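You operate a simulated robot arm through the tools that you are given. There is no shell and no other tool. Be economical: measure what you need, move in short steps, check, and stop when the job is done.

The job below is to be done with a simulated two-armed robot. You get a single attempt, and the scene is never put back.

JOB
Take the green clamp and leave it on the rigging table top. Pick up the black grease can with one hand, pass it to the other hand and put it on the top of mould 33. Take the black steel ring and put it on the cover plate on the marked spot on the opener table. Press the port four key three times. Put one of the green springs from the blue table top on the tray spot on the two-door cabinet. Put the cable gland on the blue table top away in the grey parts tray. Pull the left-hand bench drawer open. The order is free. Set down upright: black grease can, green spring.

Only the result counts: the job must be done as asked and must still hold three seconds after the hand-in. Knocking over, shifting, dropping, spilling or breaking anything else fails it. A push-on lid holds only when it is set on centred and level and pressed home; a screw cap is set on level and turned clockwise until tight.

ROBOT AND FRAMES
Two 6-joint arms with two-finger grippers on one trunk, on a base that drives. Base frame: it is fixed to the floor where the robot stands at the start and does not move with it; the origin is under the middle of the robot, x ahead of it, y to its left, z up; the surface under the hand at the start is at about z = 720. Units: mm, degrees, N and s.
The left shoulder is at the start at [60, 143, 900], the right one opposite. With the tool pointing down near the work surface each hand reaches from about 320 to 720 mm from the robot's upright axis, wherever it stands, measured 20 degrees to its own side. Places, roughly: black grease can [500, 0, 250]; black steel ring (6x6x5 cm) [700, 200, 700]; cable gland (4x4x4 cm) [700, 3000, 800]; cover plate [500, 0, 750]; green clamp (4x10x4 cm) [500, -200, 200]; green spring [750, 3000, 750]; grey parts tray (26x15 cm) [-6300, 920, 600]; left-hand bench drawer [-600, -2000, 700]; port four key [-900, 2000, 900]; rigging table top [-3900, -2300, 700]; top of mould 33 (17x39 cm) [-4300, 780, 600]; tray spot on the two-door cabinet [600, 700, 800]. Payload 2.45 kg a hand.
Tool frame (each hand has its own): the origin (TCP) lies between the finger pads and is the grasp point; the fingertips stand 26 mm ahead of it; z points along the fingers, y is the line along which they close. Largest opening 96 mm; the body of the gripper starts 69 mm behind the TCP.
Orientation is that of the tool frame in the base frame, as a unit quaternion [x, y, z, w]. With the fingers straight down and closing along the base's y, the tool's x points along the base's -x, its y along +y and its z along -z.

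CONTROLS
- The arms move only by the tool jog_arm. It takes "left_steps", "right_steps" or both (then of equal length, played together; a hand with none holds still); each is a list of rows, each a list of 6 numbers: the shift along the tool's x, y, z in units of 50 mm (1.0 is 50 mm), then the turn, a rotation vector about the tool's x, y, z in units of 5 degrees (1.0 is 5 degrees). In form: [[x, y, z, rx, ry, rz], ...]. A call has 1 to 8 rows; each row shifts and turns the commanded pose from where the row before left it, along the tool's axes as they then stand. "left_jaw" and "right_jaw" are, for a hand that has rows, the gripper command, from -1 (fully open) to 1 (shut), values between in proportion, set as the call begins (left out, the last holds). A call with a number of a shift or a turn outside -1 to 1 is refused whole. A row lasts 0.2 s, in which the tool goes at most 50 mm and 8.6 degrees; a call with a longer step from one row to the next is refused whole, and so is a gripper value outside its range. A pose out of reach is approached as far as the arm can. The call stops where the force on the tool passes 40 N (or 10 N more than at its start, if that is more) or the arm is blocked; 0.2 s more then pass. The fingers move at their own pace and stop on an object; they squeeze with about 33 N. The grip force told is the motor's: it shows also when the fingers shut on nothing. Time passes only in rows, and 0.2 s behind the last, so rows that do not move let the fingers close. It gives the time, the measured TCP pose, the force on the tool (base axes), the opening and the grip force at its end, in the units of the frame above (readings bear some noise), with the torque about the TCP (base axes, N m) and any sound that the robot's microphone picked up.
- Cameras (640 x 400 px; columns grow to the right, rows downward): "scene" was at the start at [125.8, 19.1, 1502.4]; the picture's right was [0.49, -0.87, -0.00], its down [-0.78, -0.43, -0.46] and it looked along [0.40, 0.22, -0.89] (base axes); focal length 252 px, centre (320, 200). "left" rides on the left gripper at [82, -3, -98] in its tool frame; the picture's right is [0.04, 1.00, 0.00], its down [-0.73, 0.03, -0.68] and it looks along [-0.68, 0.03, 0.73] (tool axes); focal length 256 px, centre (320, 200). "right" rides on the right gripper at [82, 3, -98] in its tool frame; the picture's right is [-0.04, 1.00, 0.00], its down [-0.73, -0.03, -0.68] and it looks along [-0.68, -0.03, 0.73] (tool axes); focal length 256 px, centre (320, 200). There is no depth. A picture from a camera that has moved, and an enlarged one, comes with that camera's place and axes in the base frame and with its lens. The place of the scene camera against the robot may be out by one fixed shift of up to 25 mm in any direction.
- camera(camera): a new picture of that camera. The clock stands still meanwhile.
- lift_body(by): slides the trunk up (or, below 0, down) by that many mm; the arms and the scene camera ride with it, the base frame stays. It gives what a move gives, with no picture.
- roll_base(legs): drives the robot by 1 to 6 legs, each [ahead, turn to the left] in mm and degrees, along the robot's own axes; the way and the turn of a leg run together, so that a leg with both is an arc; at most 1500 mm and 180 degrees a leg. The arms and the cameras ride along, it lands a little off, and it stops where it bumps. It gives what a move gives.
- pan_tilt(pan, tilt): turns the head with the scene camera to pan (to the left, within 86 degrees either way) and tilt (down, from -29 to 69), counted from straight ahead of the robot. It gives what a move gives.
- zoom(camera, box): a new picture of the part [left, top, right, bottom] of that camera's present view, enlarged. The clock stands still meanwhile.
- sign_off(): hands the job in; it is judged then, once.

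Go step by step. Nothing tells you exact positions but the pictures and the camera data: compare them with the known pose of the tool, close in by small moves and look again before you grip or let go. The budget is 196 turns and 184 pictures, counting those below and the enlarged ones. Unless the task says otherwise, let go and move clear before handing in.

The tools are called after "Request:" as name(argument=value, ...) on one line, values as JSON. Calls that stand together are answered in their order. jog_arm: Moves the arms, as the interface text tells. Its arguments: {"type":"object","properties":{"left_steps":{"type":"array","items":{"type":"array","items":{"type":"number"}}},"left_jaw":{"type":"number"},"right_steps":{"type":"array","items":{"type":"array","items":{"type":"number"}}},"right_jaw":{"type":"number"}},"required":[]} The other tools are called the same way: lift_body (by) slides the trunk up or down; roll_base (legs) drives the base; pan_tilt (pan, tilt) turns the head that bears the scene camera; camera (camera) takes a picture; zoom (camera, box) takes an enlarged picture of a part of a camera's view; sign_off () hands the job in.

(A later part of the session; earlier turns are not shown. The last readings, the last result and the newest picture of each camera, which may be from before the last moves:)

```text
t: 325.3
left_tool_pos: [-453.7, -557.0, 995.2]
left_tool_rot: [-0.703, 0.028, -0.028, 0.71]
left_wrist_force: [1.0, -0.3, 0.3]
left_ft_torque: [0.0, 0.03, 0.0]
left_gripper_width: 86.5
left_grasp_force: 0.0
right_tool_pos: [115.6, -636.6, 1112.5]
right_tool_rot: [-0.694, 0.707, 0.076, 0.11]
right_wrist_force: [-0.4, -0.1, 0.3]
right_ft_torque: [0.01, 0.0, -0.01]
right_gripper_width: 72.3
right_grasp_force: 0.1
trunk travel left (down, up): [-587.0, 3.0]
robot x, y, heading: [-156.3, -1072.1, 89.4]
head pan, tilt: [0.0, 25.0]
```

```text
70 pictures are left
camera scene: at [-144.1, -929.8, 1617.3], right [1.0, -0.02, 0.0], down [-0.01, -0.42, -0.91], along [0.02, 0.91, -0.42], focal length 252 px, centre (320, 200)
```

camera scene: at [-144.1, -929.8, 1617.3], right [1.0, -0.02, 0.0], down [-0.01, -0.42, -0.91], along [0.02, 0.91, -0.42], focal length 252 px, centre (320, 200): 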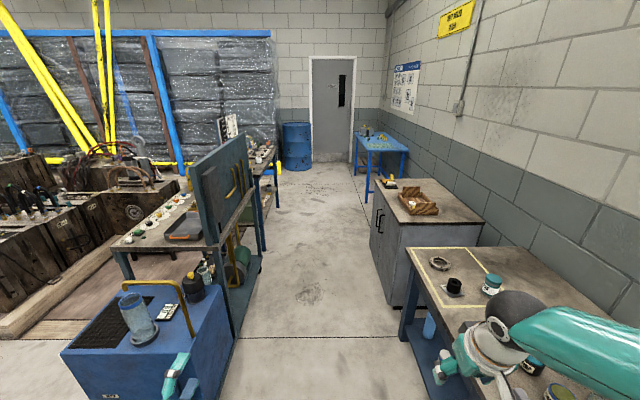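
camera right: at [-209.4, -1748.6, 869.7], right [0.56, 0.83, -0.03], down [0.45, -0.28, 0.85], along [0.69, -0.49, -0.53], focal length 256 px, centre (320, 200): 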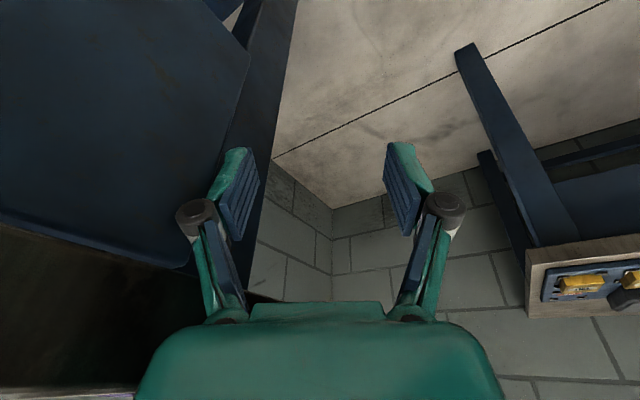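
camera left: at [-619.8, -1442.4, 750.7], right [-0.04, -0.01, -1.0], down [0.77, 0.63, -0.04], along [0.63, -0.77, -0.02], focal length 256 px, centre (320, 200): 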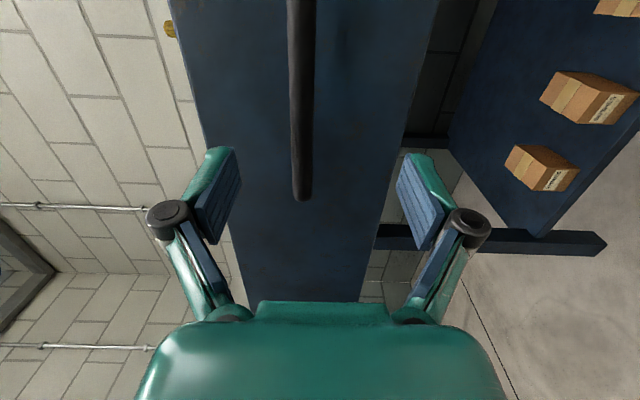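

The aisle is clear. I drive north along it.

Request:
roll_base(legs=[[1500, 0], [600, 0]])

Request:
pan_tilt(pan=45, tilt=25)

Request:
camera(camera="scene")

Request:
pan_tilt(pan=-30, tilt=30)

Request:
camera(camera="scene")

```text
t: 335.8
left_tool_pos: [-364.0, 1517.8, 995.8]
left_tool_rot: [-0.704, 0.041, -0.043, 0.708]
left_wrist_force: [-0.4, -0.6, -0.6]
left_ft_torque: [-0.02, 0.02, 0.02]
left_gripper_width: 86.4
left_grasp_force: 0.2
right_tool_pos: [203.4, 1416.4, 1112.4]
right_tool_rot: [-0.679, 0.722, 0.074, 0.111]
right_wrist_force: [0.1, 1.1, 0.2]
right_ft_torque: [-0.01, 0.04, -0.01]
right_gripper_width: 72.0
right_grasp_force: 0.0
trunk travel left (down, up): [-587.0, 3.0]
robot x, y, heading: [-90.4, 989.5, 87.1]
head pan, tilt: [0.0, 25.0]
```

```text
t: 336.9
left_tool_pos: [-364.9, 1516.4, 995.8]
left_tool_rot: [-0.702, 0.042, -0.043, 0.709]
left_wrist_force: [-0.1, -0.2, -0.2]
left_ft_torque: [-0.02, 0.0, -0.02]
left_gripper_width: 86.2
left_grasp_force: 0.0
right_tool_pos: [202.9, 1415.0, 1112.8]
right_tool_rot: [-0.68, 0.721, 0.075, 0.112]
right_wrist_force: [0.5, 0.3, 0.2]
right_ft_torque: [0.01, -0.01, 0.01]
right_gripper_width: 72.1
right_grasp_force: 0.0
trunk travel left (down, up): [-587.0, 3.0]
robot x, y, heading: [-88.0, 992.4, 86.6]
head pan, tilt: [45.0, 25.0]
```

```text
69 pictures are left
camera scene: at [-135.5, 1109.4, 1617.4], right [0.75, 0.67, 0.0], down [0.28, -0.32, -0.91], along [-0.6, 0.68, -0.42], focal length 252 px, centre (320, 200)
```

scene: 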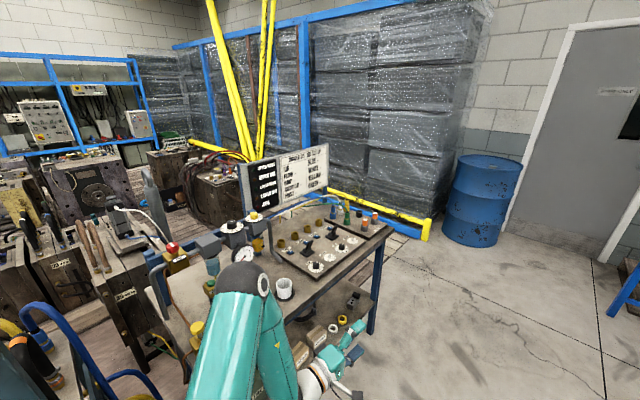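

```text
t: 338.4
left_tool_pos: [-363.1, 1517.8, 995.6]
left_tool_rot: [-0.703, 0.042, -0.042, 0.709]
left_wrist_force: [0.2, -0.6, 0.5]
left_ft_torque: [0.02, -0.03, 0.02]
left_gripper_width: 86.3
left_grasp_force: 0.0
right_tool_pos: [201.7, 1414.4, 1114.1]
right_tool_rot: [-0.679, 0.721, 0.075, 0.112]
right_wrist_force: [0.4, 0.0, 0.8]
right_ft_torque: [0.04, -0.01, 0.0]
right_gripper_width: 71.7
right_grasp_force: 0.1
trunk travel left (down, up): [-587.0, 3.0]
robot x, y, heading: [-86.2, 990.1, 87.0]
head pan, tilt: [-30.0, 30.0]
```

```text
68 pictures are left
camera scene: at [-24.7, 1116.4, 1609.4], right [0.84, -0.55, 0.0], down [-0.27, -0.42, -0.87], along [0.47, 0.72, -0.5], focal length 252 px, centre (320, 200)
```

scene: 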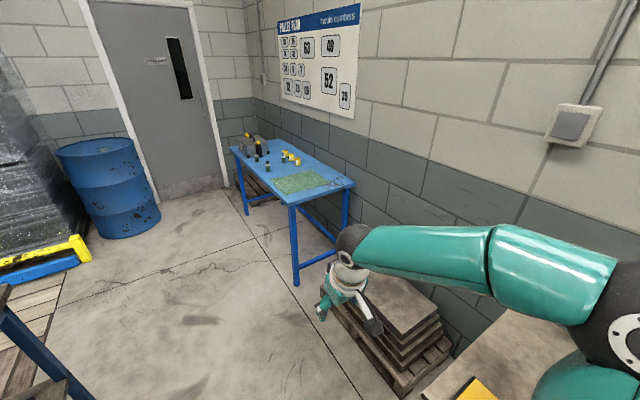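

I see the table with a panel of keys and a label board behind it. I zoom on it.

Request:
pan_tilt(pan=45, tilt=30)

Request:
zoom(camera="scene", box=[220, 110, 410, 260])

```text
t: 339.8
left_tool_pos: [-364.1, 1517.0, 995.2]
left_tool_rot: [-0.703, 0.043, -0.042, 0.709]
left_wrist_force: [0.6, -1.5, -1.2]
left_ft_torque: [0.0, 0.0, 0.0]
left_gripper_width: 86.4
left_grasp_force: 0.0
right_tool_pos: [202.5, 1415.6, 1112.7]
right_tool_rot: [-0.679, 0.721, 0.075, 0.112]
right_wrist_force: [0.2, -0.1, 0.4]
right_ft_torque: [0.01, 0.03, -0.02]
right_gripper_width: 72.2
right_grasp_force: 0.0
trunk travel left (down, up): [-587.0, 3.0]
robot x, y, heading: [-89.0, 991.9, 86.9]
head pan, tilt: [45.0, 30.0]
```

```text
2.67 times, centred on (315, 185) of scene
camera zoom: at [-134.4, 1108.2, 1609.4], right [0.75, 0.67, 0.0], down [0.33, -0.37, -0.87], along [-0.58, 0.65, -0.5], focal length 672 px, centre (333, 240)
```

zoom: 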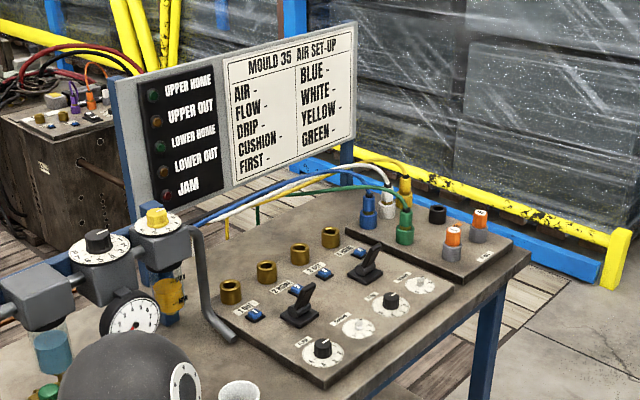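

The ports lie in a row with a small blue key beside each; key four should be the far one. I reshape both hands to straight down before going closer.

Request:
jog_arm(left_steps=[[0, 0, -0.4, -0.577, 0.577, 0.577], [0, 0, -0.4, -0.577, 0.577, 0.577], [0, 0, 0, -0.577, 0.577, 0.577], [0, 0, 0, -0.577, 0.577, 0.577], [0, 0, 0, -0.577, 0.577, 0.577], [0, 0, 0, -0.577, 0.577, 0.577], [0, 0, 0, -0.577, 0.577, 0.577], [0, 0, 0, -0.577, 0.577, 0.577]], right_steps=[[0, 0, 0, -0.13, 0.76, -0.02], [0, 0, 0, -0.13, 0.76, -0.02], [0, 0, 0, -0.13, 0.76, -0.02], [0, 0, 0, -0.13, 0.76, -0.02], [0, 0, 0, 0, 0, 0], [0, 0, 0, 0, 0, 0], [0, 0, 0, 0, 0, 0], [0, 0, 0, 0, 0, 0]], right_jaw=1)

Request:
jog_arm(left_steps=[[0, 0, 0, -0.577, 0.577, 0.577], [0, 0, 0, -0.577, 0.577, 0.577], [0, 0, 0, -0.577, 0.577, 0.577], [0, 0, 0, -0.577, 0.577, 0.577], [0, 0, 0, -0.577, 0.577, 0.577], [0, 0, 0, -0.577, 0.577, 0.577], [0, 0, 0, -0.577, 0.577, 0.577], [0, 0, 0, -0.577, 0.577, 0.577]])

Request:
jog_arm(left_steps=[[0, 0, 0, -0.577, 0.577, 0.577], [0, 0, 0, -0.577, 0.577, 0.577], [0, 0, 0, -0.577, 0.577, 0.577], [0, 0, 0, -0.577, 0.577, 0.577], [0, 0, 0, -0.577, 0.577, 0.577], [0, 0, 0, -0.577, 0.577, 0.577], [0, 0, 0, -0.577, 0.577, 0.577], [0, 0, 0, -0.577, 0.577, 0.577]])

```text
t: 341.6
left_tool_pos: [-369.1, 1478.1, 997.7]
left_tool_rot: [0.784, -0.327, 0.031, -0.527]
left_wrist_force: [0.4, 0.7, -0.3]
left_ft_torque: [0.0, 0.0, 0.0]
left_gripper_width: 86.1
left_grasp_force: 0.0
right_tool_pos: [203.1, 1414.4, 1112.8]
right_tool_rot: [-0.688, 0.726, 0.001, 0.0]
right_wrist_force: [-0.7, 0.2, 0.4]
right_ft_torque: [-0.02, 0.03, -0.01]
right_gripper_width: 0.0
right_grasp_force: 28.4
trunk travel left (down, up): [-587.0, 3.0]
robot x, y, heading: [-87.9, 993.5, 86.8]
head pan, tilt: [45.0, 30.0]
```

```text
t: 343.4
left_tool_pos: [-369.1, 1476.9, 996.1]
left_tool_rot: [0.771, -0.571, 0.014, -0.282]
left_wrist_force: [-0.1, -0.5, 0.0]
left_ft_torque: [-0.01, -0.01, 0.01]
left_gripper_width: 86.7
left_grasp_force: 0.0
right_tool_pos: [202.2, 1413.7, 1113.4]
right_tool_rot: [-0.688, 0.726, 0.0, 0.001]
right_wrist_force: [-0.5, -0.1, -0.1]
right_ft_torque: [-0.02, -0.01, 0.02]
right_gripper_width: 0.0
right_grasp_force: 28.5
trunk travel left (down, up): [-587.0, 3.0]
robot x, y, heading: [-87.8, 993.2, 87.0]
head pan, tilt: [45.0, 30.0]
```

```text
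t: 345.2
left_tool_pos: [-368.3, 1477.3, 996.0]
left_tool_rot: [-0.665, 0.747, 0.003, 0.004]
left_wrist_force: [-0.3, 0.0, 0.3]
left_ft_torque: [-0.02, 0.02, -0.04]
left_gripper_width: 86.4
left_grasp_force: 0.0
right_tool_pos: [202.0, 1413.9, 1112.2]
right_tool_rot: [-0.687, 0.726, 0.0, -0.001]
right_wrist_force: [-0.5, -0.2, -0.8]
right_ft_torque: [0.04, 0.03, 0.03]
right_gripper_width: 0.0
right_grasp_force: 28.7
trunk travel left (down, up): [-587.0, 3.0]
robot x, y, heading: [-88.8, 995.3, 86.7]
head pan, tilt: [45.0, 30.0]
```

Both hands point down. I pull the left back and drive to stand in front of the key panel.

Request:
jog_arm(left_steps=[[0.8, -0.4, 0, 0, 0, 0], [0.8, -0.4, 0, 0, 0, 0], [0.8, -0.4, 0, 0, 0, 0]])

Request:
roll_base(legs=[[0, 11], [900, 0], [0, 40]])

Request:
roll_base(legs=[[0, 41]])

Request:
pan_tilt(pan=0, tilt=45)

Request:
camera(camera="scene")

```text
t: 346.0
left_tool_pos: [-321.7, 1348.6, 993.9]
left_tool_rot: [-0.665, 0.747, 0.004, 0.006]
left_wrist_force: [-0.6, -0.2, -0.1]
left_ft_torque: [0.05, 0.0, -0.02]
left_gripper_width: 86.4
left_grasp_force: 0.0
right_tool_pos: [202.0, 1412.3, 1115.0]
right_tool_rot: [-0.688, 0.726, 0.0, 0.0]
right_wrist_force: [-0.6, -0.9, 0.0]
right_ft_torque: [0.04, 0.01, 0.0]
right_gripper_width: 0.0
right_grasp_force: 28.8
trunk travel left (down, up): [-587.0, 3.0]
robot x, y, heading: [-85.9, 988.3, 86.7]
head pan, tilt: [45.0, 30.0]
```

```text
t: 353.7
left_tool_pos: [-633.1, 1915.1, 994.0]
left_tool_rot: [0.924, -0.381, -0.004, -0.004]
left_wrist_force: [-0.1, 1.4, 0.3]
left_ft_torque: [-0.02, -0.01, -0.03]
left_gripper_width: 86.4
left_grasp_force: 0.1
right_tool_pos: [-358.1, 2367.4, 1112.3]
right_tool_rot: [0.936, -0.352, 0.0, 0.0]
right_wrist_force: [-0.5, -0.3, 0.4]
right_ft_torque: [0.01, -0.02, 0.0]
right_gripper_width: 0.1
right_grasp_force: 28.3
trunk travel left (down, up): [-587.0, 3.0]
robot x, y, heading: [-187.3, 1901.4, 138.3]
head pan, tilt: [45.0, 30.0]
```

```text
t: 356.2
left_tool_pos: [-535.8, 1623.4, 994.8]
left_tool_rot: [0.999, -0.039, -0.005, -0.001]
left_wrist_force: [-0.8, 0.0, 0.6]
left_ft_torque: [-0.04, 0.04, -0.02]
left_gripper_width: 86.3
left_grasp_force: 0.0
right_tool_pos: [-621.4, 2143.8, 1112.9]
right_tool_rot: [1.0, -0.007, 0.0, 0.0]
right_wrist_force: [-0.4, 0.5, 0.4]
right_ft_torque: [0.01, 0.0, -0.01]
right_gripper_width: 0.0
right_grasp_force: 28.4
trunk travel left (down, up): [-587.0, 3.0]
robot x, y, heading: [-189.9, 1926.2, 178.7]
head pan, tilt: [45.0, 30.0]
```

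```text
t: 357.4
left_tool_pos: [-536.0, 1622.8, 994.8]
left_tool_rot: [0.999, -0.038, -0.006, -0.001]
left_wrist_force: [0.3, -1.0, -0.3]
left_ft_torque: [0.02, 0.07, 0.01]
left_gripper_width: 86.3
left_grasp_force: 0.0
right_tool_pos: [-622.5, 2143.5, 1115.2]
right_tool_rot: [1.0, -0.007, 0.0, 0.0]
right_wrist_force: [-0.1, -0.1, 0.0]
right_ft_torque: [-0.01, -0.02, -0.01]
right_gripper_width: 0.1
right_grasp_force: 28.4
trunk travel left (down, up): [-587.0, 3.0]
robot x, y, heading: [-190.0, 1927.0, 178.6]
head pan, tilt: [0.0, 45.0]
```

```text
66 pictures are left
camera scene: at [-319.3, 1917.9, 1586.8], right [0.02, 1.0, 0.0], down [0.71, -0.02, -0.71], along [-0.71, 0.02, -0.71], focal length 252 px, centre (320, 200)
```

scene: 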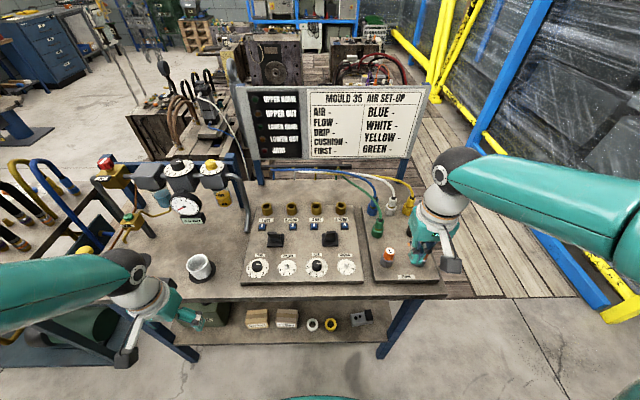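

Request:
zoom(camera="scene", box=[240, 190, 370, 290])

Request:
camera(camera="right")

```text
4.00 times, centred on (305, 240) of scene
camera zoom: at [-319.3, 1917.9, 1586.8], right [0.02, 1.0, 0.0], down [0.71, -0.02, -0.71], along [-0.71, 0.02, -0.71], focal length 1007 px, centre (380, 40)
```

zoom: 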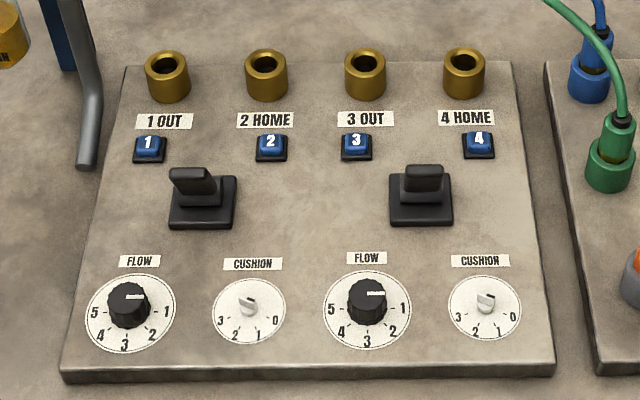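

```text
64 pictures are left
camera right: at [-538.2, 2139.6, 1211.5], right [-0.05, -1.0, 0.0], down [-0.73, 0.04, 0.68], along [-0.68, 0.04, -0.73], focal length 256 px, centre (320, 200)
```

right: 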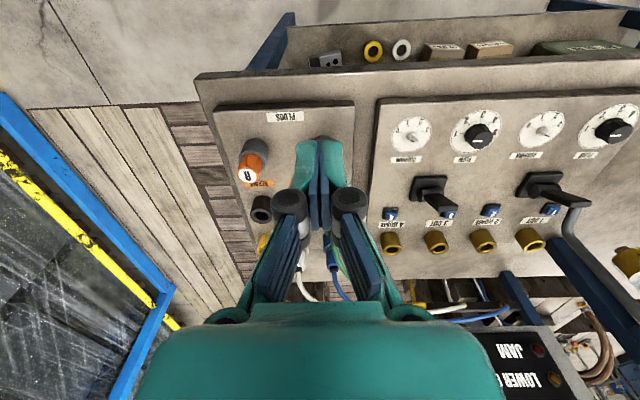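

Key 4 (blue, under "4 HOME") is at about [-903, 2024, 866]. I drive 90 mm closer and bring the closed right hand above it.

Request:
roll_base(legs=[[90, 0]])

Request:
camera(camera="right")

```text
t: 358.5
left_tool_pos: [-628.6, 1624.4, 994.4]
left_tool_rot: [0.999, -0.039, -0.005, -0.002]
left_wrist_force: [-0.5, 0.1, -0.1]
left_ft_torque: [0.01, -0.03, 0.02]
left_gripper_width: 86.5
left_grasp_force: 0.0
right_tool_pos: [-713.5, 2145.7, 1114.1]
right_tool_rot: [1.0, -0.007, 0.0, 0.0]
right_wrist_force: [-1.1, -0.4, 0.2]
right_ft_torque: [0.02, -0.05, -0.01]
right_gripper_width: 0.0
right_grasp_force: 28.9
trunk travel left (down, up): [-587.0, 3.0]
robot x, y, heading: [-279.6, 1931.7, 178.3]
head pan, tilt: [0.0, 45.0]
```

```text
63 pictures are left
camera right: at [-631.1, 2142.1, 1210.9], right [-0.05, -1.0, 0.0], down [-0.73, 0.04, 0.68], along [-0.68, 0.04, -0.73], focal length 256 px, centre (320, 200)
```

right: 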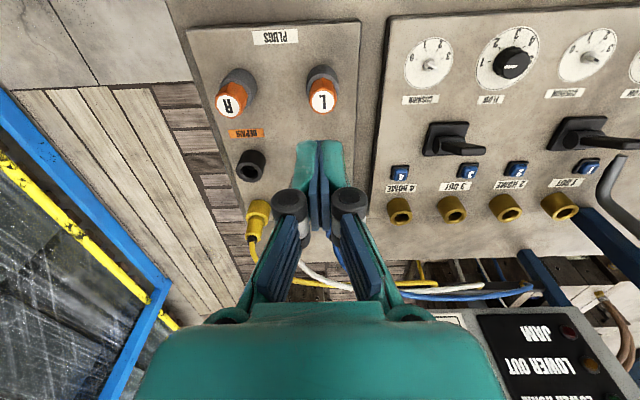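

Request:
jog_arm(right_steps=[[-0.633, 0.404, 0.4, 0, 0, 0], [-0.633, 0.404, 0.4, 0, 0, 0], [-0.633, 0.404, 0.4, 0, 0, 0], [-0.633, 0.404, 0.4, 0, 0, 0], [-0.633, 0.404, 0.4, 0, 0, 0], [-0.633, 0.404, 0.6, 0, 0, 0]])

Request:
camera(camera="right")

Request:
zoom(camera="scene", box=[240, 190, 410, 310])

```text
t: 359.9
left_tool_pos: [-629.1, 1624.6, 994.3]
left_tool_rot: [0.999, -0.039, -0.004, -0.002]
left_wrist_force: [-0.8, -0.3, 0.0]
left_ft_torque: [0.0, 0.0, -0.01]
left_gripper_width: 86.3
left_grasp_force: 0.0
right_tool_pos: [-905.3, 2030.1, 984.1]
right_tool_rot: [1.0, -0.007, 0.0, 0.0]
right_wrist_force: [-1.0, 0.1, -0.6]
right_ft_torque: [-0.02, -0.03, 0.03]
right_gripper_width: 0.0
right_grasp_force: 28.8
trunk travel left (down, up): [-587.0, 3.0]
robot x, y, heading: [-278.5, 1926.5, 178.4]
head pan, tilt: [0.0, 45.0]
```

```text
62 pictures are left
camera right: at [-822.8, 2024.7, 1081.2], right [-0.05, -1.0, 0.0], down [-0.73, 0.04, 0.68], along [-0.68, 0.04, -0.74], focal length 256 px, centre (320, 200)
```

right: 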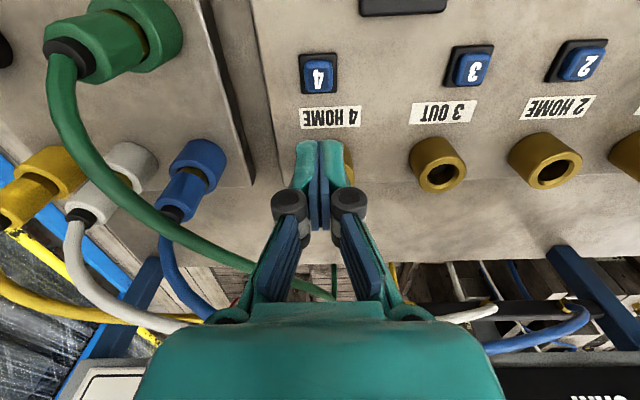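

```text
3.33 times, centred on (325, 250) of scene
camera zoom: at [-413.6, 1919.8, 1586.5], right [0.03, 1.0, 0.0], down [0.71, -0.02, -0.71], along [-0.7, 0.02, -0.71], focal length 840 px, centre (303, 33)
```

zoom: 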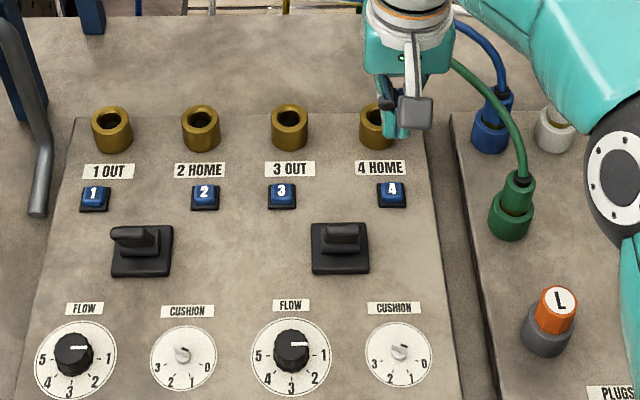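

The key is at about [-887, 2030]. I shift 18 mm and lower to just above it.

Request:
jog_arm(right_steps=[[0.36, 0, 0.3, 0, 0, 0], [0, 0, 0.6, 0, 0, 0], [0, 0, 0.5, 0, 0, 0], [0, 0, 0.1, 0, 0, 0]])

Request:
camera(camera="right")

Request:
zoom(camera="scene", box=[290, 200, 400, 280])

```text
t: 360.9
left_tool_pos: [-625.8, 1623.6, 996.5]
left_tool_rot: [0.999, -0.038, -0.006, -0.002]
left_wrist_force: [0.4, 0.1, 0.9]
left_ft_torque: [0.01, -0.02, 0.01]
left_gripper_width: 86.5
left_grasp_force: 0.0
right_tool_pos: [-885.9, 2026.6, 913.8]
right_tool_rot: [1.0, -0.007, -0.005, 0.0]
right_wrist_force: [-0.8, -3.4, 26.8]
right_ft_torque: [-0.06, -0.17, 0.02]
right_gripper_width: 5.9
right_grasp_force: 29.0
trunk travel left (down, up): [-587.0, 3.0]
robot x, y, heading: [-277.2, 1926.7, 178.5]
head pan, tilt: [0.0, 45.0]
heard: click
```

```text
60 pictures are left
camera right: at [-801.9, 2022.3, 1010.5], right [-0.05, -1.0, 0.0], down [-0.73, 0.04, 0.69], along [-0.69, 0.04, -0.73], focal length 256 px, centre (320, 200)
```

right: 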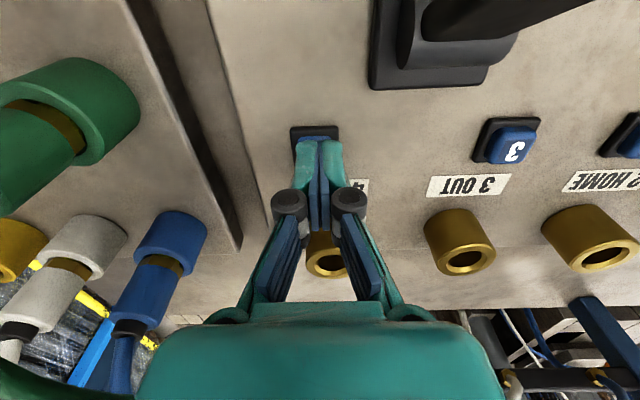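

```text
5.00 times, centred on (345, 240) of scene
camera zoom: at [-408.2, 1919.5, 1587.6], right [0.03, 1.0, 0.0], down [0.71, -0.02, -0.71], along [-0.71, 0.02, -0.71], focal length 1259 px, centre (195, 0)
```

zoom: 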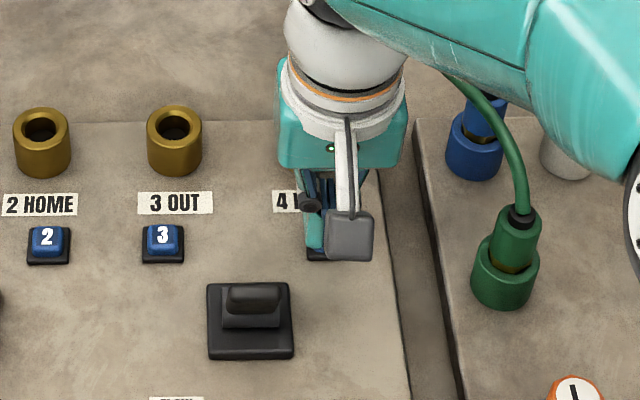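

A click: the key is pressed once. I lift off and press again.

Request:
jog_arm(right_steps=[[0, 0, -0.4, 0, 0, 0], [0, 0, -0.1, 0, 0, 0]])

Request:
jog_arm(right_steps=[[0, 0, 0.25, 0, 0, 0], [0, 0, 0.2, 0, 0, 0], [0, 0, 0.05, 0, 0, 0]])

Request:
jog_arm(right_steps=[[0, 0, -0.4, 0, 0, 0], [0, 0, -0.1, 0, 0, 0]])

```text
t: 361.5
left_tool_pos: [-628.1, 1624.8, 995.2]
left_tool_rot: [0.999, -0.038, -0.005, -0.001]
left_wrist_force: [0.5, 0.4, 0.6]
left_ft_torque: [0.0, 0.01, -0.03]
left_gripper_width: 86.4
left_grasp_force: 0.1
right_tool_pos: [-885.1, 2028.1, 933.3]
right_tool_rot: [1.0, -0.008, 0.001, -0.001]
right_wrist_force: [0.6, -0.1, -0.2]
right_ft_torque: [-0.01, -0.01, 0.01]
right_gripper_width: 0.1
right_grasp_force: 28.4
trunk travel left (down, up): [-587.0, 3.0]
robot x, y, heading: [-276.2, 1928.3, 178.4]
head pan, tilt: [0.0, 45.0]
```

```text
t: 362.3
left_tool_pos: [-626.1, 1625.9, 996.5]
left_tool_rot: [0.999, -0.038, -0.006, -0.001]
left_wrist_force: [-0.8, -0.1, 0.3]
left_ft_torque: [-0.01, 0.02, 0.0]
left_gripper_width: 86.2
left_grasp_force: 0.0
right_tool_pos: [-885.5, 2027.7, 914.0]
right_tool_rot: [1.0, -0.007, -0.003, 0.0]
right_wrist_force: [2.2, 4.6, 15.7]
right_ft_torque: [0.13, -0.15, 0.07]
right_gripper_width: 5.8
right_grasp_force: 28.4
trunk travel left (down, up): [-587.0, 3.0]
robot x, y, heading: [-279.8, 1931.0, 178.7]
head pan, tilt: [0.0, 45.0]
heard: click
```

```text
t: 362.9
left_tool_pos: [-627.7, 1625.1, 994.6]
left_tool_rot: [0.999, -0.039, -0.005, -0.002]
left_wrist_force: [0.1, 0.2, -0.5]
left_ft_torque: [-0.03, 0.01, 0.0]
left_gripper_width: 86.4
left_grasp_force: 0.1
right_tool_pos: [-885.8, 2027.0, 936.2]
right_tool_rot: [1.0, -0.007, 0.001, 0.0]
right_wrist_force: [-0.7, -1.0, 0.3]
right_ft_torque: [0.02, 0.02, 0.01]
right_gripper_width: 0.0
right_grasp_force: 28.3
trunk travel left (down, up): [-587.0, 3.0]
robot x, y, heading: [-278.2, 1927.0, 178.3]
head pan, tilt: [0.0, 45.0]
```

Two presses so far, one click each. Third press, then I lift clear.

Request:
jog_arm(right_steps=[[0, 0, 0.25, 0, 0, 0], [0, 0, 0.2, 0, 0, 0], [0, 0, 0.05, 0, 0, 0]])

Request:
jog_arm(right_steps=[[0, 0, -0.5, 0, 0, 0], [0, 0, -0.9, 0, 0, 0], [0, 0, -0.9, 0, 0, 0], [0, 0, -0.9, 0, 0, 0], [0.9, 0, 0, 0, 0, 0], [0.9, 0, 0, 0, 0, 0], [0.9, 0, 0, 0, 0, 0], [0.9, 0, 0, 0, 0, 0]])

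```text
t: 363.7
left_tool_pos: [-625.1, 1624.9, 997.3]
left_tool_rot: [0.999, -0.038, -0.006, -0.002]
left_wrist_force: [0.5, 0.3, 0.2]
left_ft_torque: [0.02, 0.0, 0.0]
left_gripper_width: 86.3
left_grasp_force: 0.1
right_tool_pos: [-885.3, 2027.3, 914.3]
right_tool_rot: [1.0, -0.008, -0.003, 0.0]
right_wrist_force: [2.2, -0.4, 17.0]
right_ft_torque: [0.02, -0.22, 0.12]
right_gripper_width: 6.0
right_grasp_force: 28.7
trunk travel left (down, up): [-587.0, 3.0]
robot x, y, heading: [-275.2, 1928.6, 178.7]
head pan, tilt: [0.0, 45.0]
heard: click
```

```text
t: 365.5
left_tool_pos: [-626.2, 1625.4, 995.5]
left_tool_rot: [0.999, -0.038, -0.007, -0.002]
left_wrist_force: [-0.2, -0.1, -0.1]
left_ft_torque: [0.0, -0.05, 0.01]
left_gripper_width: 86.3
left_grasp_force: 0.1
right_tool_pos: [-706.0, 2023.2, 1071.0]
right_tool_rot: [1.0, -0.007, -0.001, -0.001]
right_wrist_force: [0.4, 0.3, 0.0]
right_ft_torque: [0.0, -0.01, 0.02]
right_gripper_width: 0.0
right_grasp_force: 28.6
trunk travel left (down, up): [-587.0, 3.0]
robot x, y, heading: [-277.8, 1930.3, 178.6]
head pan, tilt: [0.0, 45.0]
```

Key four is pressed three times. Next I back off and go to the blue table for the spring and cable gland.

Request:
roll_base(legs=[[-230, 0], [0, -35], [0, -25]])

Request:
roll_base(legs=[[0, -28], [900, 0], [0, -30]])

Request:
pan_tilt(pan=-30, tilt=35)

Request:
camera(camera="scene")

```text
t: 370.5
left_tool_pos: [-485.5, 2063.0, 997.0]
left_tool_rot: [0.854, -0.52, -0.005, -0.002]
left_wrist_force: [0.0, 0.5, 0.0]
left_ft_torque: [-0.01, 0.06, -0.02]
left_gripper_width: 86.6
left_grasp_force: 0.0
right_tool_pos: [-190.5, 2340.2, 1071.2]
right_tool_rot: [0.87, -0.492, 0.0, 0.0]
right_wrist_force: [0.8, -0.3, 0.2]
right_ft_torque: [-0.05, 0.04, -0.01]
right_gripper_width: 0.0
right_grasp_force: 28.9
trunk travel left (down, up): [-587.0, 3.0]
robot x, y, heading: [-77.4, 1909.3, 119.8]
head pan, tilt: [0.0, 45.0]
stopped in leg 3: the robot was blocked; the commanded pose is now the measured one
```

```text
t: 378.4
left_tool_pos: [-207.3, 3221.4, 997.4]
left_tool_rot: [-0.499, 0.866, 0.002, 0.006]
left_wrist_force: [-0.1, 0.3, -0.1]
left_ft_torque: [0.03, 0.0, 0.02]
left_gripper_width: 86.4
left_grasp_force: 0.0
right_tool_pos: [185.8, 3122.0, 1070.6]
right_tool_rot: [-0.527, 0.85, 0.0, 0.001]
right_wrist_force: [-0.2, -0.2, 0.0]
right_ft_torque: [0.01, -0.02, 0.03]
right_gripper_width: 0.0
right_grasp_force: 28.0
trunk travel left (down, up): [-587.0, 3.0]
robot x, y, heading: [-134.2, 2800.5, 62.4]
head pan, tilt: [0.0, 45.0]
```

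```text
t: 379.4
left_tool_pos: [-206.1, 3222.9, 996.5]
left_tool_rot: [-0.5, 0.866, 0.003, 0.006]
left_wrist_force: [0.0, 0.1, 0.1]
left_ft_torque: [-0.02, -0.03, 0.02]
left_gripper_width: 86.4
left_grasp_force: 0.1
right_tool_pos: [186.3, 3121.8, 1071.0]
right_tool_rot: [-0.528, 0.849, 0.0, 0.0]
right_wrist_force: [0.9, 0.4, -0.1]
right_ft_torque: [0.01, -0.01, 0.0]
right_gripper_width: 0.0
right_grasp_force: 27.8
trunk travel left (down, up): [-587.0, 3.0]
robot x, y, heading: [-129.4, 2800.3, 62.5]
head pan, tilt: [-30.0, 35.0]
```

```text
58 pictures are left
camera scene: at [-20.4, 2889.2, 1601.6], right [0.54, -0.84, 0.0], down [-0.48, -0.31, -0.82], along [0.69, 0.44, -0.57], focal length 252 px, centre (320, 200)
```

scene: 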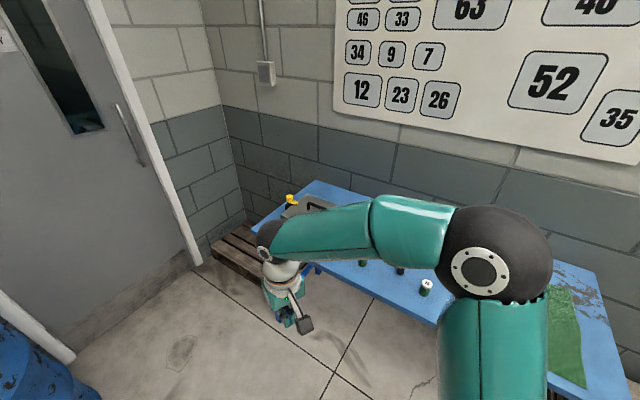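

Request:
roll_base(legs=[[0, -32], [0, -30]])

Request:
pan_tilt(pan=5, tilt=35)

Request:
camera(camera="scene")

Request:
camera(camera="left")

```text
t: 383.0
left_tool_pos: [196.1, 3083.2, 998.3]
left_tool_rot: [-0.012, 1.0, 0.0, 0.006]
left_wrist_force: [-0.3, -0.3, 0.0]
left_ft_torque: [0.07, -0.01, -0.01]
left_gripper_width: 86.3
left_grasp_force: 0.1
right_tool_pos: [314.9, 2694.4, 1072.4]
right_tool_rot: [-0.046, 0.999, 0.002, 0.0]
right_wrist_force: [-0.4, -0.5, -0.1]
right_ft_torque: [0.07, 0.03, 0.01]
right_gripper_width: 0.0
right_grasp_force: 28.2
trunk travel left (down, up): [-587.0, 3.0]
robot x, y, heading: [-133.1, 2840.1, 3.0]
head pan, tilt: [-30.0, 35.0]
stopped in leg 2: the robot was blocked; the commanded pose is now the measured one
```

```text
t: 384.0
left_tool_pos: [195.0, 3084.8, 997.7]
left_tool_rot: [-0.012, 1.0, -0.001, 0.006]
left_wrist_force: [0.2, 1.1, 0.2]
left_ft_torque: [-0.02, -0.02, 0.02]
left_gripper_width: 86.4
left_grasp_force: 0.0
right_tool_pos: [314.8, 2697.8, 1071.9]
right_tool_rot: [-0.046, 0.999, -0.001, 0.0]
right_wrist_force: [-0.2, 0.1, 0.7]
right_ft_torque: [-0.05, 0.02, -0.02]
right_gripper_width: 0.0
right_grasp_force: 28.4
trunk travel left (down, up): [-587.0, 3.0]
robot x, y, heading: [-132.3, 2839.9, 3.1]
head pan, tilt: [5.0, 35.0]
```

```text
57 pictures are left
camera scene: at [26.3, 2843.3, 1601.6], right [0.14, -0.99, 0.0], down [-0.57, -0.08, -0.82], along [0.81, 0.12, -0.57], focal length 252 px, centre (320, 200)
```

scene: 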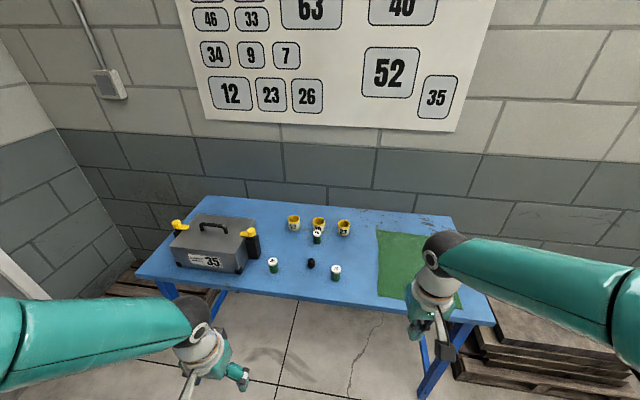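

```text
56 pictures are left
camera left: at [112.7, 3079.7, 1094.6], right [-0.07, 1.0, 0.0], down [0.72, 0.05, 0.69], along [0.69, 0.04, -0.73], focal length 256 px, centre (320, 200)
```

left: 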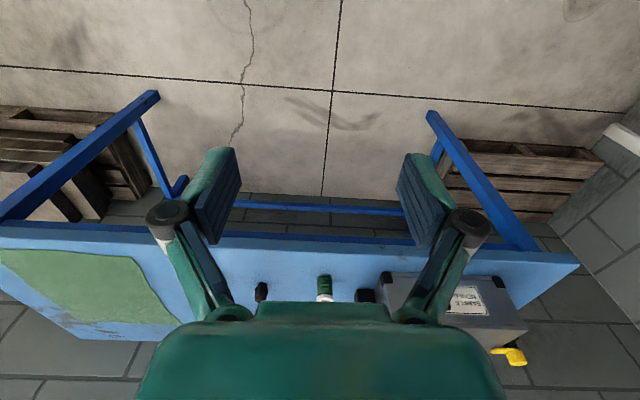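

Request:
zoom(camera="scene", box=[240, 200, 370, 300])

```text
4.00 times, centred on (305, 250) of scene
camera zoom: at [26.3, 2843.3, 1601.6], right [0.14, -0.99, 0.0], down [-0.57, -0.08, -0.82], along [0.81, 0.12, -0.57], focal length 1007 px, centre (380, 0)
```

zoom: 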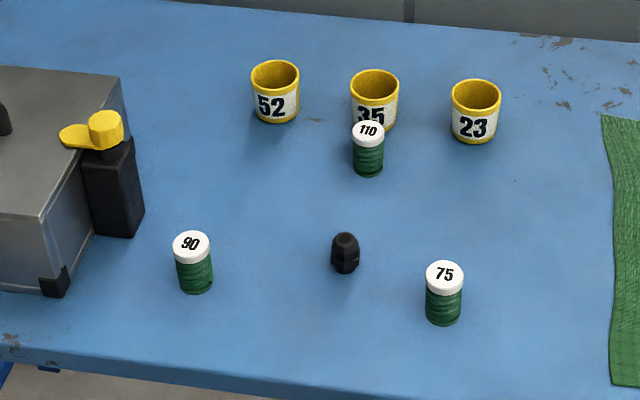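

I'll take spring 75 (about [703, 2878]) with the right hand and the black gland (about [754, 2993]) with the left. I drive 250 mm closer.

Request:
roll_base(legs=[[250, -2]])

Request:
jog_arm(left_steps=[[-0.7, -0.3, 0, 0, 0, 0], [-0.7, -0.3, 0, 0, 0, 0], [-0.7, -0.3, 0, 0, 0, 0], [-0.7, -0.3, 0, 0, 0, 0]], right_steps=[[-0.3, 0.7, 0.2, 0, 0, 0], [-0.3, 0.7, 0.4, 0, 0, 0], [0, 0.7, 0.5, 0, 0, 0], [0, 0.7, 0.5, 0, 0, 0]], right_jaw=-0.5, left_jaw=-0.3)

Request:
camera(camera="right")

Request:
camera(camera="left")

```text
t: 385.9
left_tool_pos: [452.0, 3079.9, 997.1]
left_tool_rot: [0.007, 1.0, -0.001, 0.006]
left_wrist_force: [0.1, -0.5, 0.2]
left_ft_torque: [0.02, 0.0, 0.02]
left_gripper_width: 86.3
left_grasp_force: 0.1
right_tool_pos: [554.7, 2688.8, 1072.0]
right_tool_rot: [-0.025, 1.0, 0.0, 0.001]
right_wrist_force: [0.9, -0.6, 0.6]
right_ft_torque: [0.03, -0.02, -0.02]
right_gripper_width: 0.3
right_grasp_force: 28.3
trunk travel left (down, up): [-587.0, 3.0]
robot x, y, heading: [115.9, 2848.6, 1.0]
head pan, tilt: [5.0, 35.0]
```

```text
t: 386.9
left_tool_pos: [595.8, 3020.5, 1000.8]
left_tool_rot: [0.008, 1.0, -0.002, 0.006]
left_wrist_force: [0.0, 0.6, -0.4]
left_ft_torque: [0.01, 0.0, 0.0]
left_gripper_width: 62.3
left_grasp_force: 0.1
right_tool_pos: [576.3, 2831.7, 989.8]
right_tool_rot: [-0.025, 1.0, 0.0, 0.0]
right_wrist_force: [0.8, 0.5, 0.7]
right_ft_torque: [-0.02, 0.01, 0.0]
right_gripper_width: 72.0
right_grasp_force: 0.0
trunk travel left (down, up): [-587.0, 3.0]
robot x, y, heading: [115.5, 2850.1, 1.0]
head pan, tilt: [5.0, 35.0]
```

```text
54 pictures are left
camera right: at [496.4, 2830.8, 1086.6], right [-0.01, 1.0, 0.0], down [0.73, 0.01, 0.68], along [0.68, 0.01, -0.73], focal length 256 px, centre (320, 200)
```

right: 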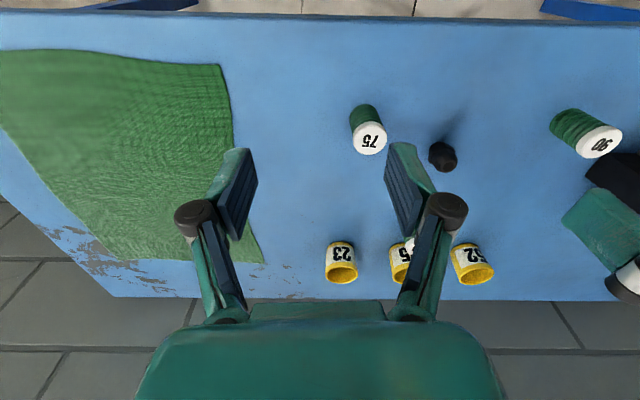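

```text
53 pictures are left
camera left: at [514.2, 3018.7, 1098.6], right [-0.02, 1.0, 0.0], down [0.73, 0.02, 0.69], along [0.69, 0.01, -0.73], focal length 256 px, centre (320, 200)
```

left: 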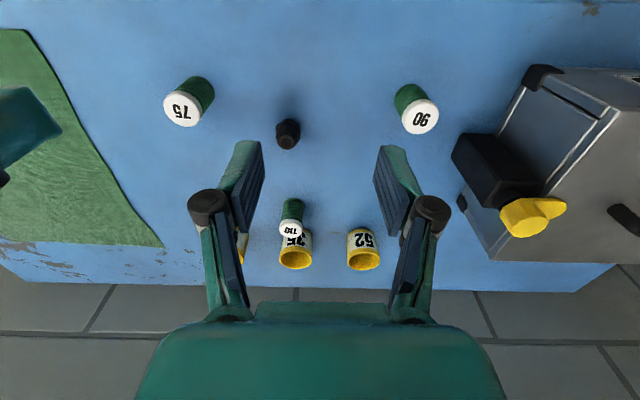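

Two views agree: spring top at [627, 2883, 850], gland at [667, 2982, 820], table about z 785. The hands would be too close together, so the right takes the spring first.

Request:
jog_arm(right_steps=[[-0.34, 0.34, 0.67, 0, 0, 0], [-0.34, 0.34, 0.67, 0, 0, 0], [-0.34, 0.34, 0.67, 0, 0, 0]], left_steps=[[0, 0.7, 0, 0, 0, 0], [0, 0.7, 0, 0, 0, 0], [0, 0.7, 0, 0, 0, 0]])

Request:
camera(camera="right")

```text
t: 387.6
left_tool_pos: [594.1, 3126.9, 996.7]
left_tool_rot: [0.007, 1.0, -0.002, 0.005]
left_wrist_force: [-0.4, 0.2, -0.2]
left_ft_torque: [-0.04, 0.03, -0.02]
left_gripper_width: 62.3
left_grasp_force: 0.1
right_tool_pos: [626.1, 2885.9, 891.5]
right_tool_rot: [-0.025, 1.0, -0.001, 0.0]
right_wrist_force: [0.5, 0.7, 0.5]
right_ft_torque: [-0.02, -0.01, -0.02]
right_gripper_width: 72.0
right_grasp_force: 0.1
trunk travel left (down, up): [-587.0, 3.0]
robot x, y, heading: [116.7, 2850.3, 0.7]
head pan, tilt: [5.0, 35.0]
```

```text
52 pictures are left
camera right: at [546.2, 2885.8, 988.7], right [-0.01, 1.0, 0.0], down [0.73, 0.01, 0.68], along [0.68, 0.01, -0.73], focal length 256 px, centre (320, 200)
```

right: 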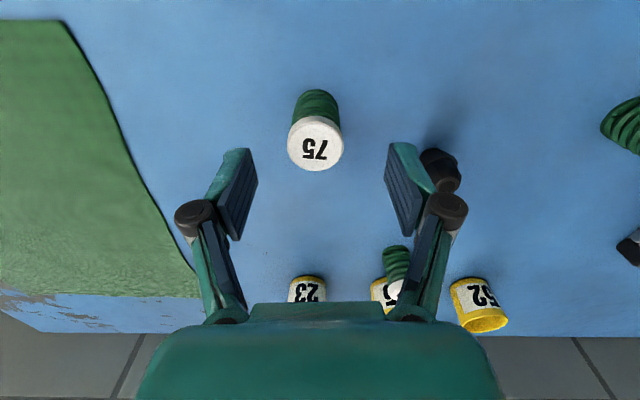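

Request:
jog_arm(right_steps=[[0, 0, 0.7, 0, 0, 0], [0, 0, 0.7, 0, 0, 0], [0, 0, 0, 0, 0, 0]])

Request:
jog_arm(right_steps=[[0, 0, 0, 0, 0, 0], [0, 0, 0, 0, 0, 0], [0, 0, 0, 0, 0, 0], [0, 0, 0, 0, 0, 0], [0, 0, -0.5, 0, 0, 0], [0, 0, -0.9, 0, 0, 0], [0, 0, -0.9, 0, 0, 0], [0, 0, -0.9, 0, 0, 0]], right_jaw=1)

Request:
camera(camera="right")

```text
t: 388.4
left_tool_pos: [592.3, 3123.5, 998.5]
left_tool_rot: [0.008, 1.0, -0.002, 0.006]
left_wrist_force: [0.6, 0.5, 0.1]
left_ft_torque: [-0.01, -0.01, 0.01]
left_gripper_width: 62.4
left_grasp_force: 0.1
right_tool_pos: [624.1, 2883.6, 819.7]
right_tool_rot: [-0.026, 1.0, 0.0, -0.001]
right_wrist_force: [1.2, 0.6, -0.2]
right_ft_torque: [0.01, -0.02, -0.02]
right_gripper_width: 71.9
right_grasp_force: 0.0
trunk travel left (down, up): [-587.0, 3.0]
robot x, y, heading: [114.8, 2846.3, 0.9]
head pan, tilt: [5.0, 35.0]
```

```text
t: 389.1
left_tool_pos: [591.5, 3123.3, 999.3]
left_tool_rot: [0.008, 1.0, -0.002, 0.007]
left_wrist_force: [0.0, 0.5, -0.6]
left_ft_torque: [0.0, 0.05, 0.0]
left_gripper_width: 62.7
left_grasp_force: 0.1
right_tool_pos: [626.2, 2884.0, 826.7]
right_tool_rot: [-0.024, 1.0, 0.0, 0.003]
right_wrist_force: [-5.7, -5.0, 16.1]
right_ft_torque: [-0.04, 0.3, 0.11]
right_gripper_width: 33.8
right_grasp_force: 33.3
trunk travel left (down, up): [-587.0, 3.0]
robot x, y, heading: [117.6, 2845.2, 0.9]
head pan, tilt: [5.0, 35.0]
stopped in row 3 (right hand): the force on the tool passed its limit at 42 N (the readings are from after the stop); the commanded pose is now the measured one
```

```text
51 pictures are left
camera right: at [545.8, 2882.5, 922.8], right [-0.01, 1.0, 0.0], down [0.73, 0.01, 0.68], along [0.68, 0.01, -0.73], focal length 256 px, centre (320, 200)
```

right: 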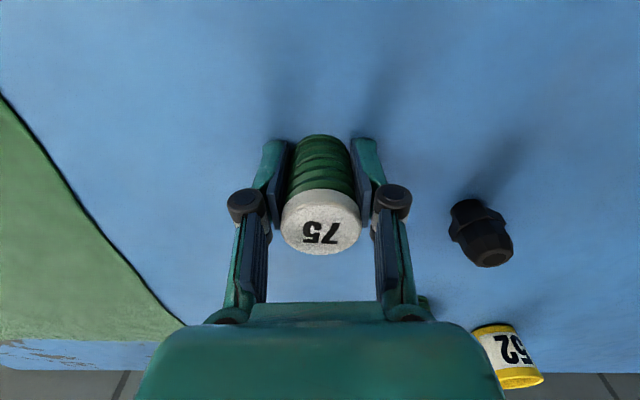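

The fingertips touched the table while closing (they swing lower), but the spring is held at 34 mm. I lift it and inspect.

Request:
jog_arm(right_steps=[[0, 0, -0.4, 0, 0, 0], [0, 0, -0.9, 0, 0, 0], [0, 0, -0.9, 0, 0, 0], [0, 0, -0.9, 0, 0, 0]])

Request:
jog_arm(right_steps=[[0.2, -0.8, 0, 0, 0, 0], [0.2, -0.8, 0, 0, 0, 0], [0.2, -0.8, 0, 0, 0, 0], [0, -0.8, 0, 0, 0, 0], [0, 0, 0, 0, 0, 0]], left_steps=[[0, -0.8, 0, 0, 0, 0], [-0.4, -0.8, 0.4, 0, 0, 0], [-0.5, -0.8, 0.6, 0, 0, 0], [-0.5, -0.42, 0.6, 0, 0, 0], [0, 0, 0.6, 0, 0, 0]], left_jaw=-0.5)

Request:
camera(camera="left")

Request:
camera(camera="right")

```text
t: 390.1
left_tool_pos: [591.7, 3123.2, 998.5]
left_tool_rot: [0.007, 1.0, -0.001, 0.006]
left_wrist_force: [-0.4, 0.3, 0.8]
left_ft_torque: [0.02, -0.04, 0.01]
left_gripper_width: 62.2
left_grasp_force: 0.0
right_tool_pos: [624.5, 2883.8, 979.4]
right_tool_rot: [-0.024, 1.0, 0.0, 0.003]
right_wrist_force: [0.1, -0.5, -1.8]
right_ft_torque: [-0.01, -0.03, 0.0]
right_gripper_width: 33.7
right_grasp_force: 32.6
trunk travel left (down, up): [-587.0, 3.0]
robot x, y, heading: [114.7, 2851.1, 1.0]
head pan, tilt: [5.0, 35.0]
```

```text
refused: row 3 steps farther than a row can; nothing moved
```

```text
50 pictures are left
camera left: at [509.1, 3121.4, 1095.5], right [-0.02, 1.0, 0.0], down [0.73, 0.02, 0.69], along [0.69, 0.01, -0.73], focal length 256 px, centre (320, 200)
```

left: 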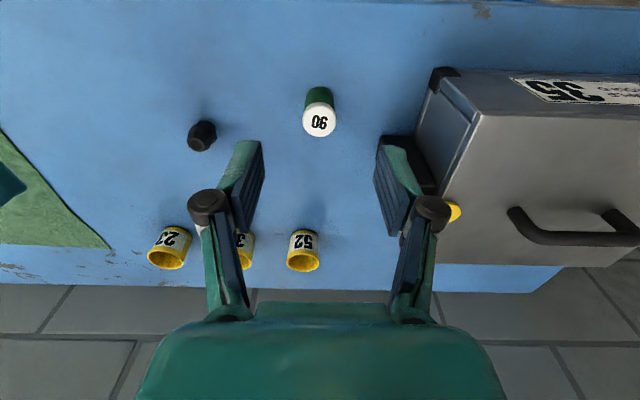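

```text
49 pictures are left
camera right: at [543.6, 2882.7, 1076.0], right [-0.01, 1.0, 0.0], down [0.73, 0.01, 0.68], along [0.68, 0.01, -0.73], focal length 256 px, centre (320, 200)
```

right: 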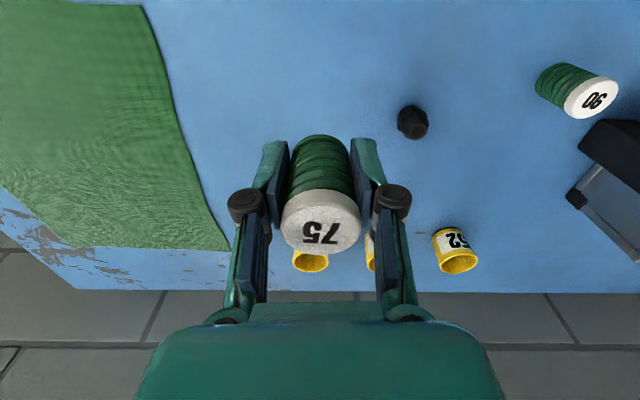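

Request:
jog_arm(right_steps=[[0.15, -0.7, 0, 0, 0, 0], [0.15, -0.7, 0, 0, 0, 0], [0.15, -0.7, 0, 0, 0, 0], [0.15, -0.7, 0, 0, 0, 0], [0, 0, 0, 0, 0, 0]], left_steps=[[-0.3, -0.56, 0.43, 0, 0, 0], [-0.3, -0.56, 0.43, 0, 0, 0], [-0.3, -0.56, 0.43, 0, 0, 0], [-0.3, -0.56, 0.43, 0, 0, 0], [-0.3, -0.58, 0.43, 0, 0, 0]], left_jaw=-0.5)

Request:
camera(camera="left")

```text
t: 391.3
left_tool_pos: [667.1, 2979.9, 888.0]
left_tool_rot: [0.008, 1.0, -0.001, 0.005]
left_wrist_force: [0.6, 0.4, -0.8]
left_ft_torque: [0.03, 0.03, 0.02]
left_gripper_width: 72.2
left_grasp_force: 0.0
right_tool_pos: [604.0, 2743.0, 976.7]
right_tool_rot: [-0.024, 1.0, 0.001, 0.002]
right_wrist_force: [0.4, 0.2, -0.5]
right_ft_torque: [0.0, 0.05, 0.03]
right_gripper_width: 33.4
right_grasp_force: 33.1
trunk travel left (down, up): [-587.0, 3.0]
robot x, y, heading: [113.6, 2849.1, 1.1]
head pan, tilt: [5.0, 35.0]
```

```text
48 pictures are left
camera left: at [584.6, 2978.3, 986.3], right [-0.03, 1.0, 0.0], down [0.73, 0.02, 0.69], along [0.69, 0.02, -0.73], focal length 256 px, centre (320, 200)
```

left: 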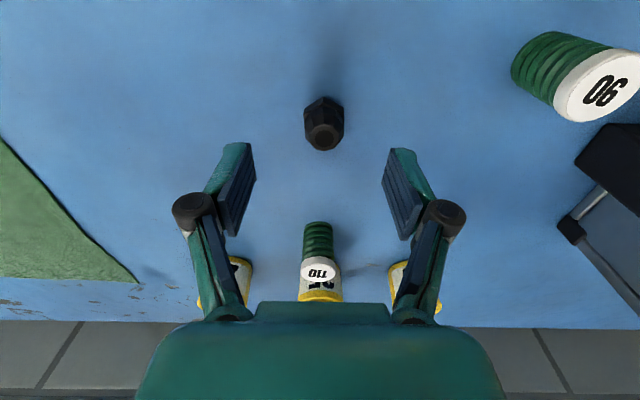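

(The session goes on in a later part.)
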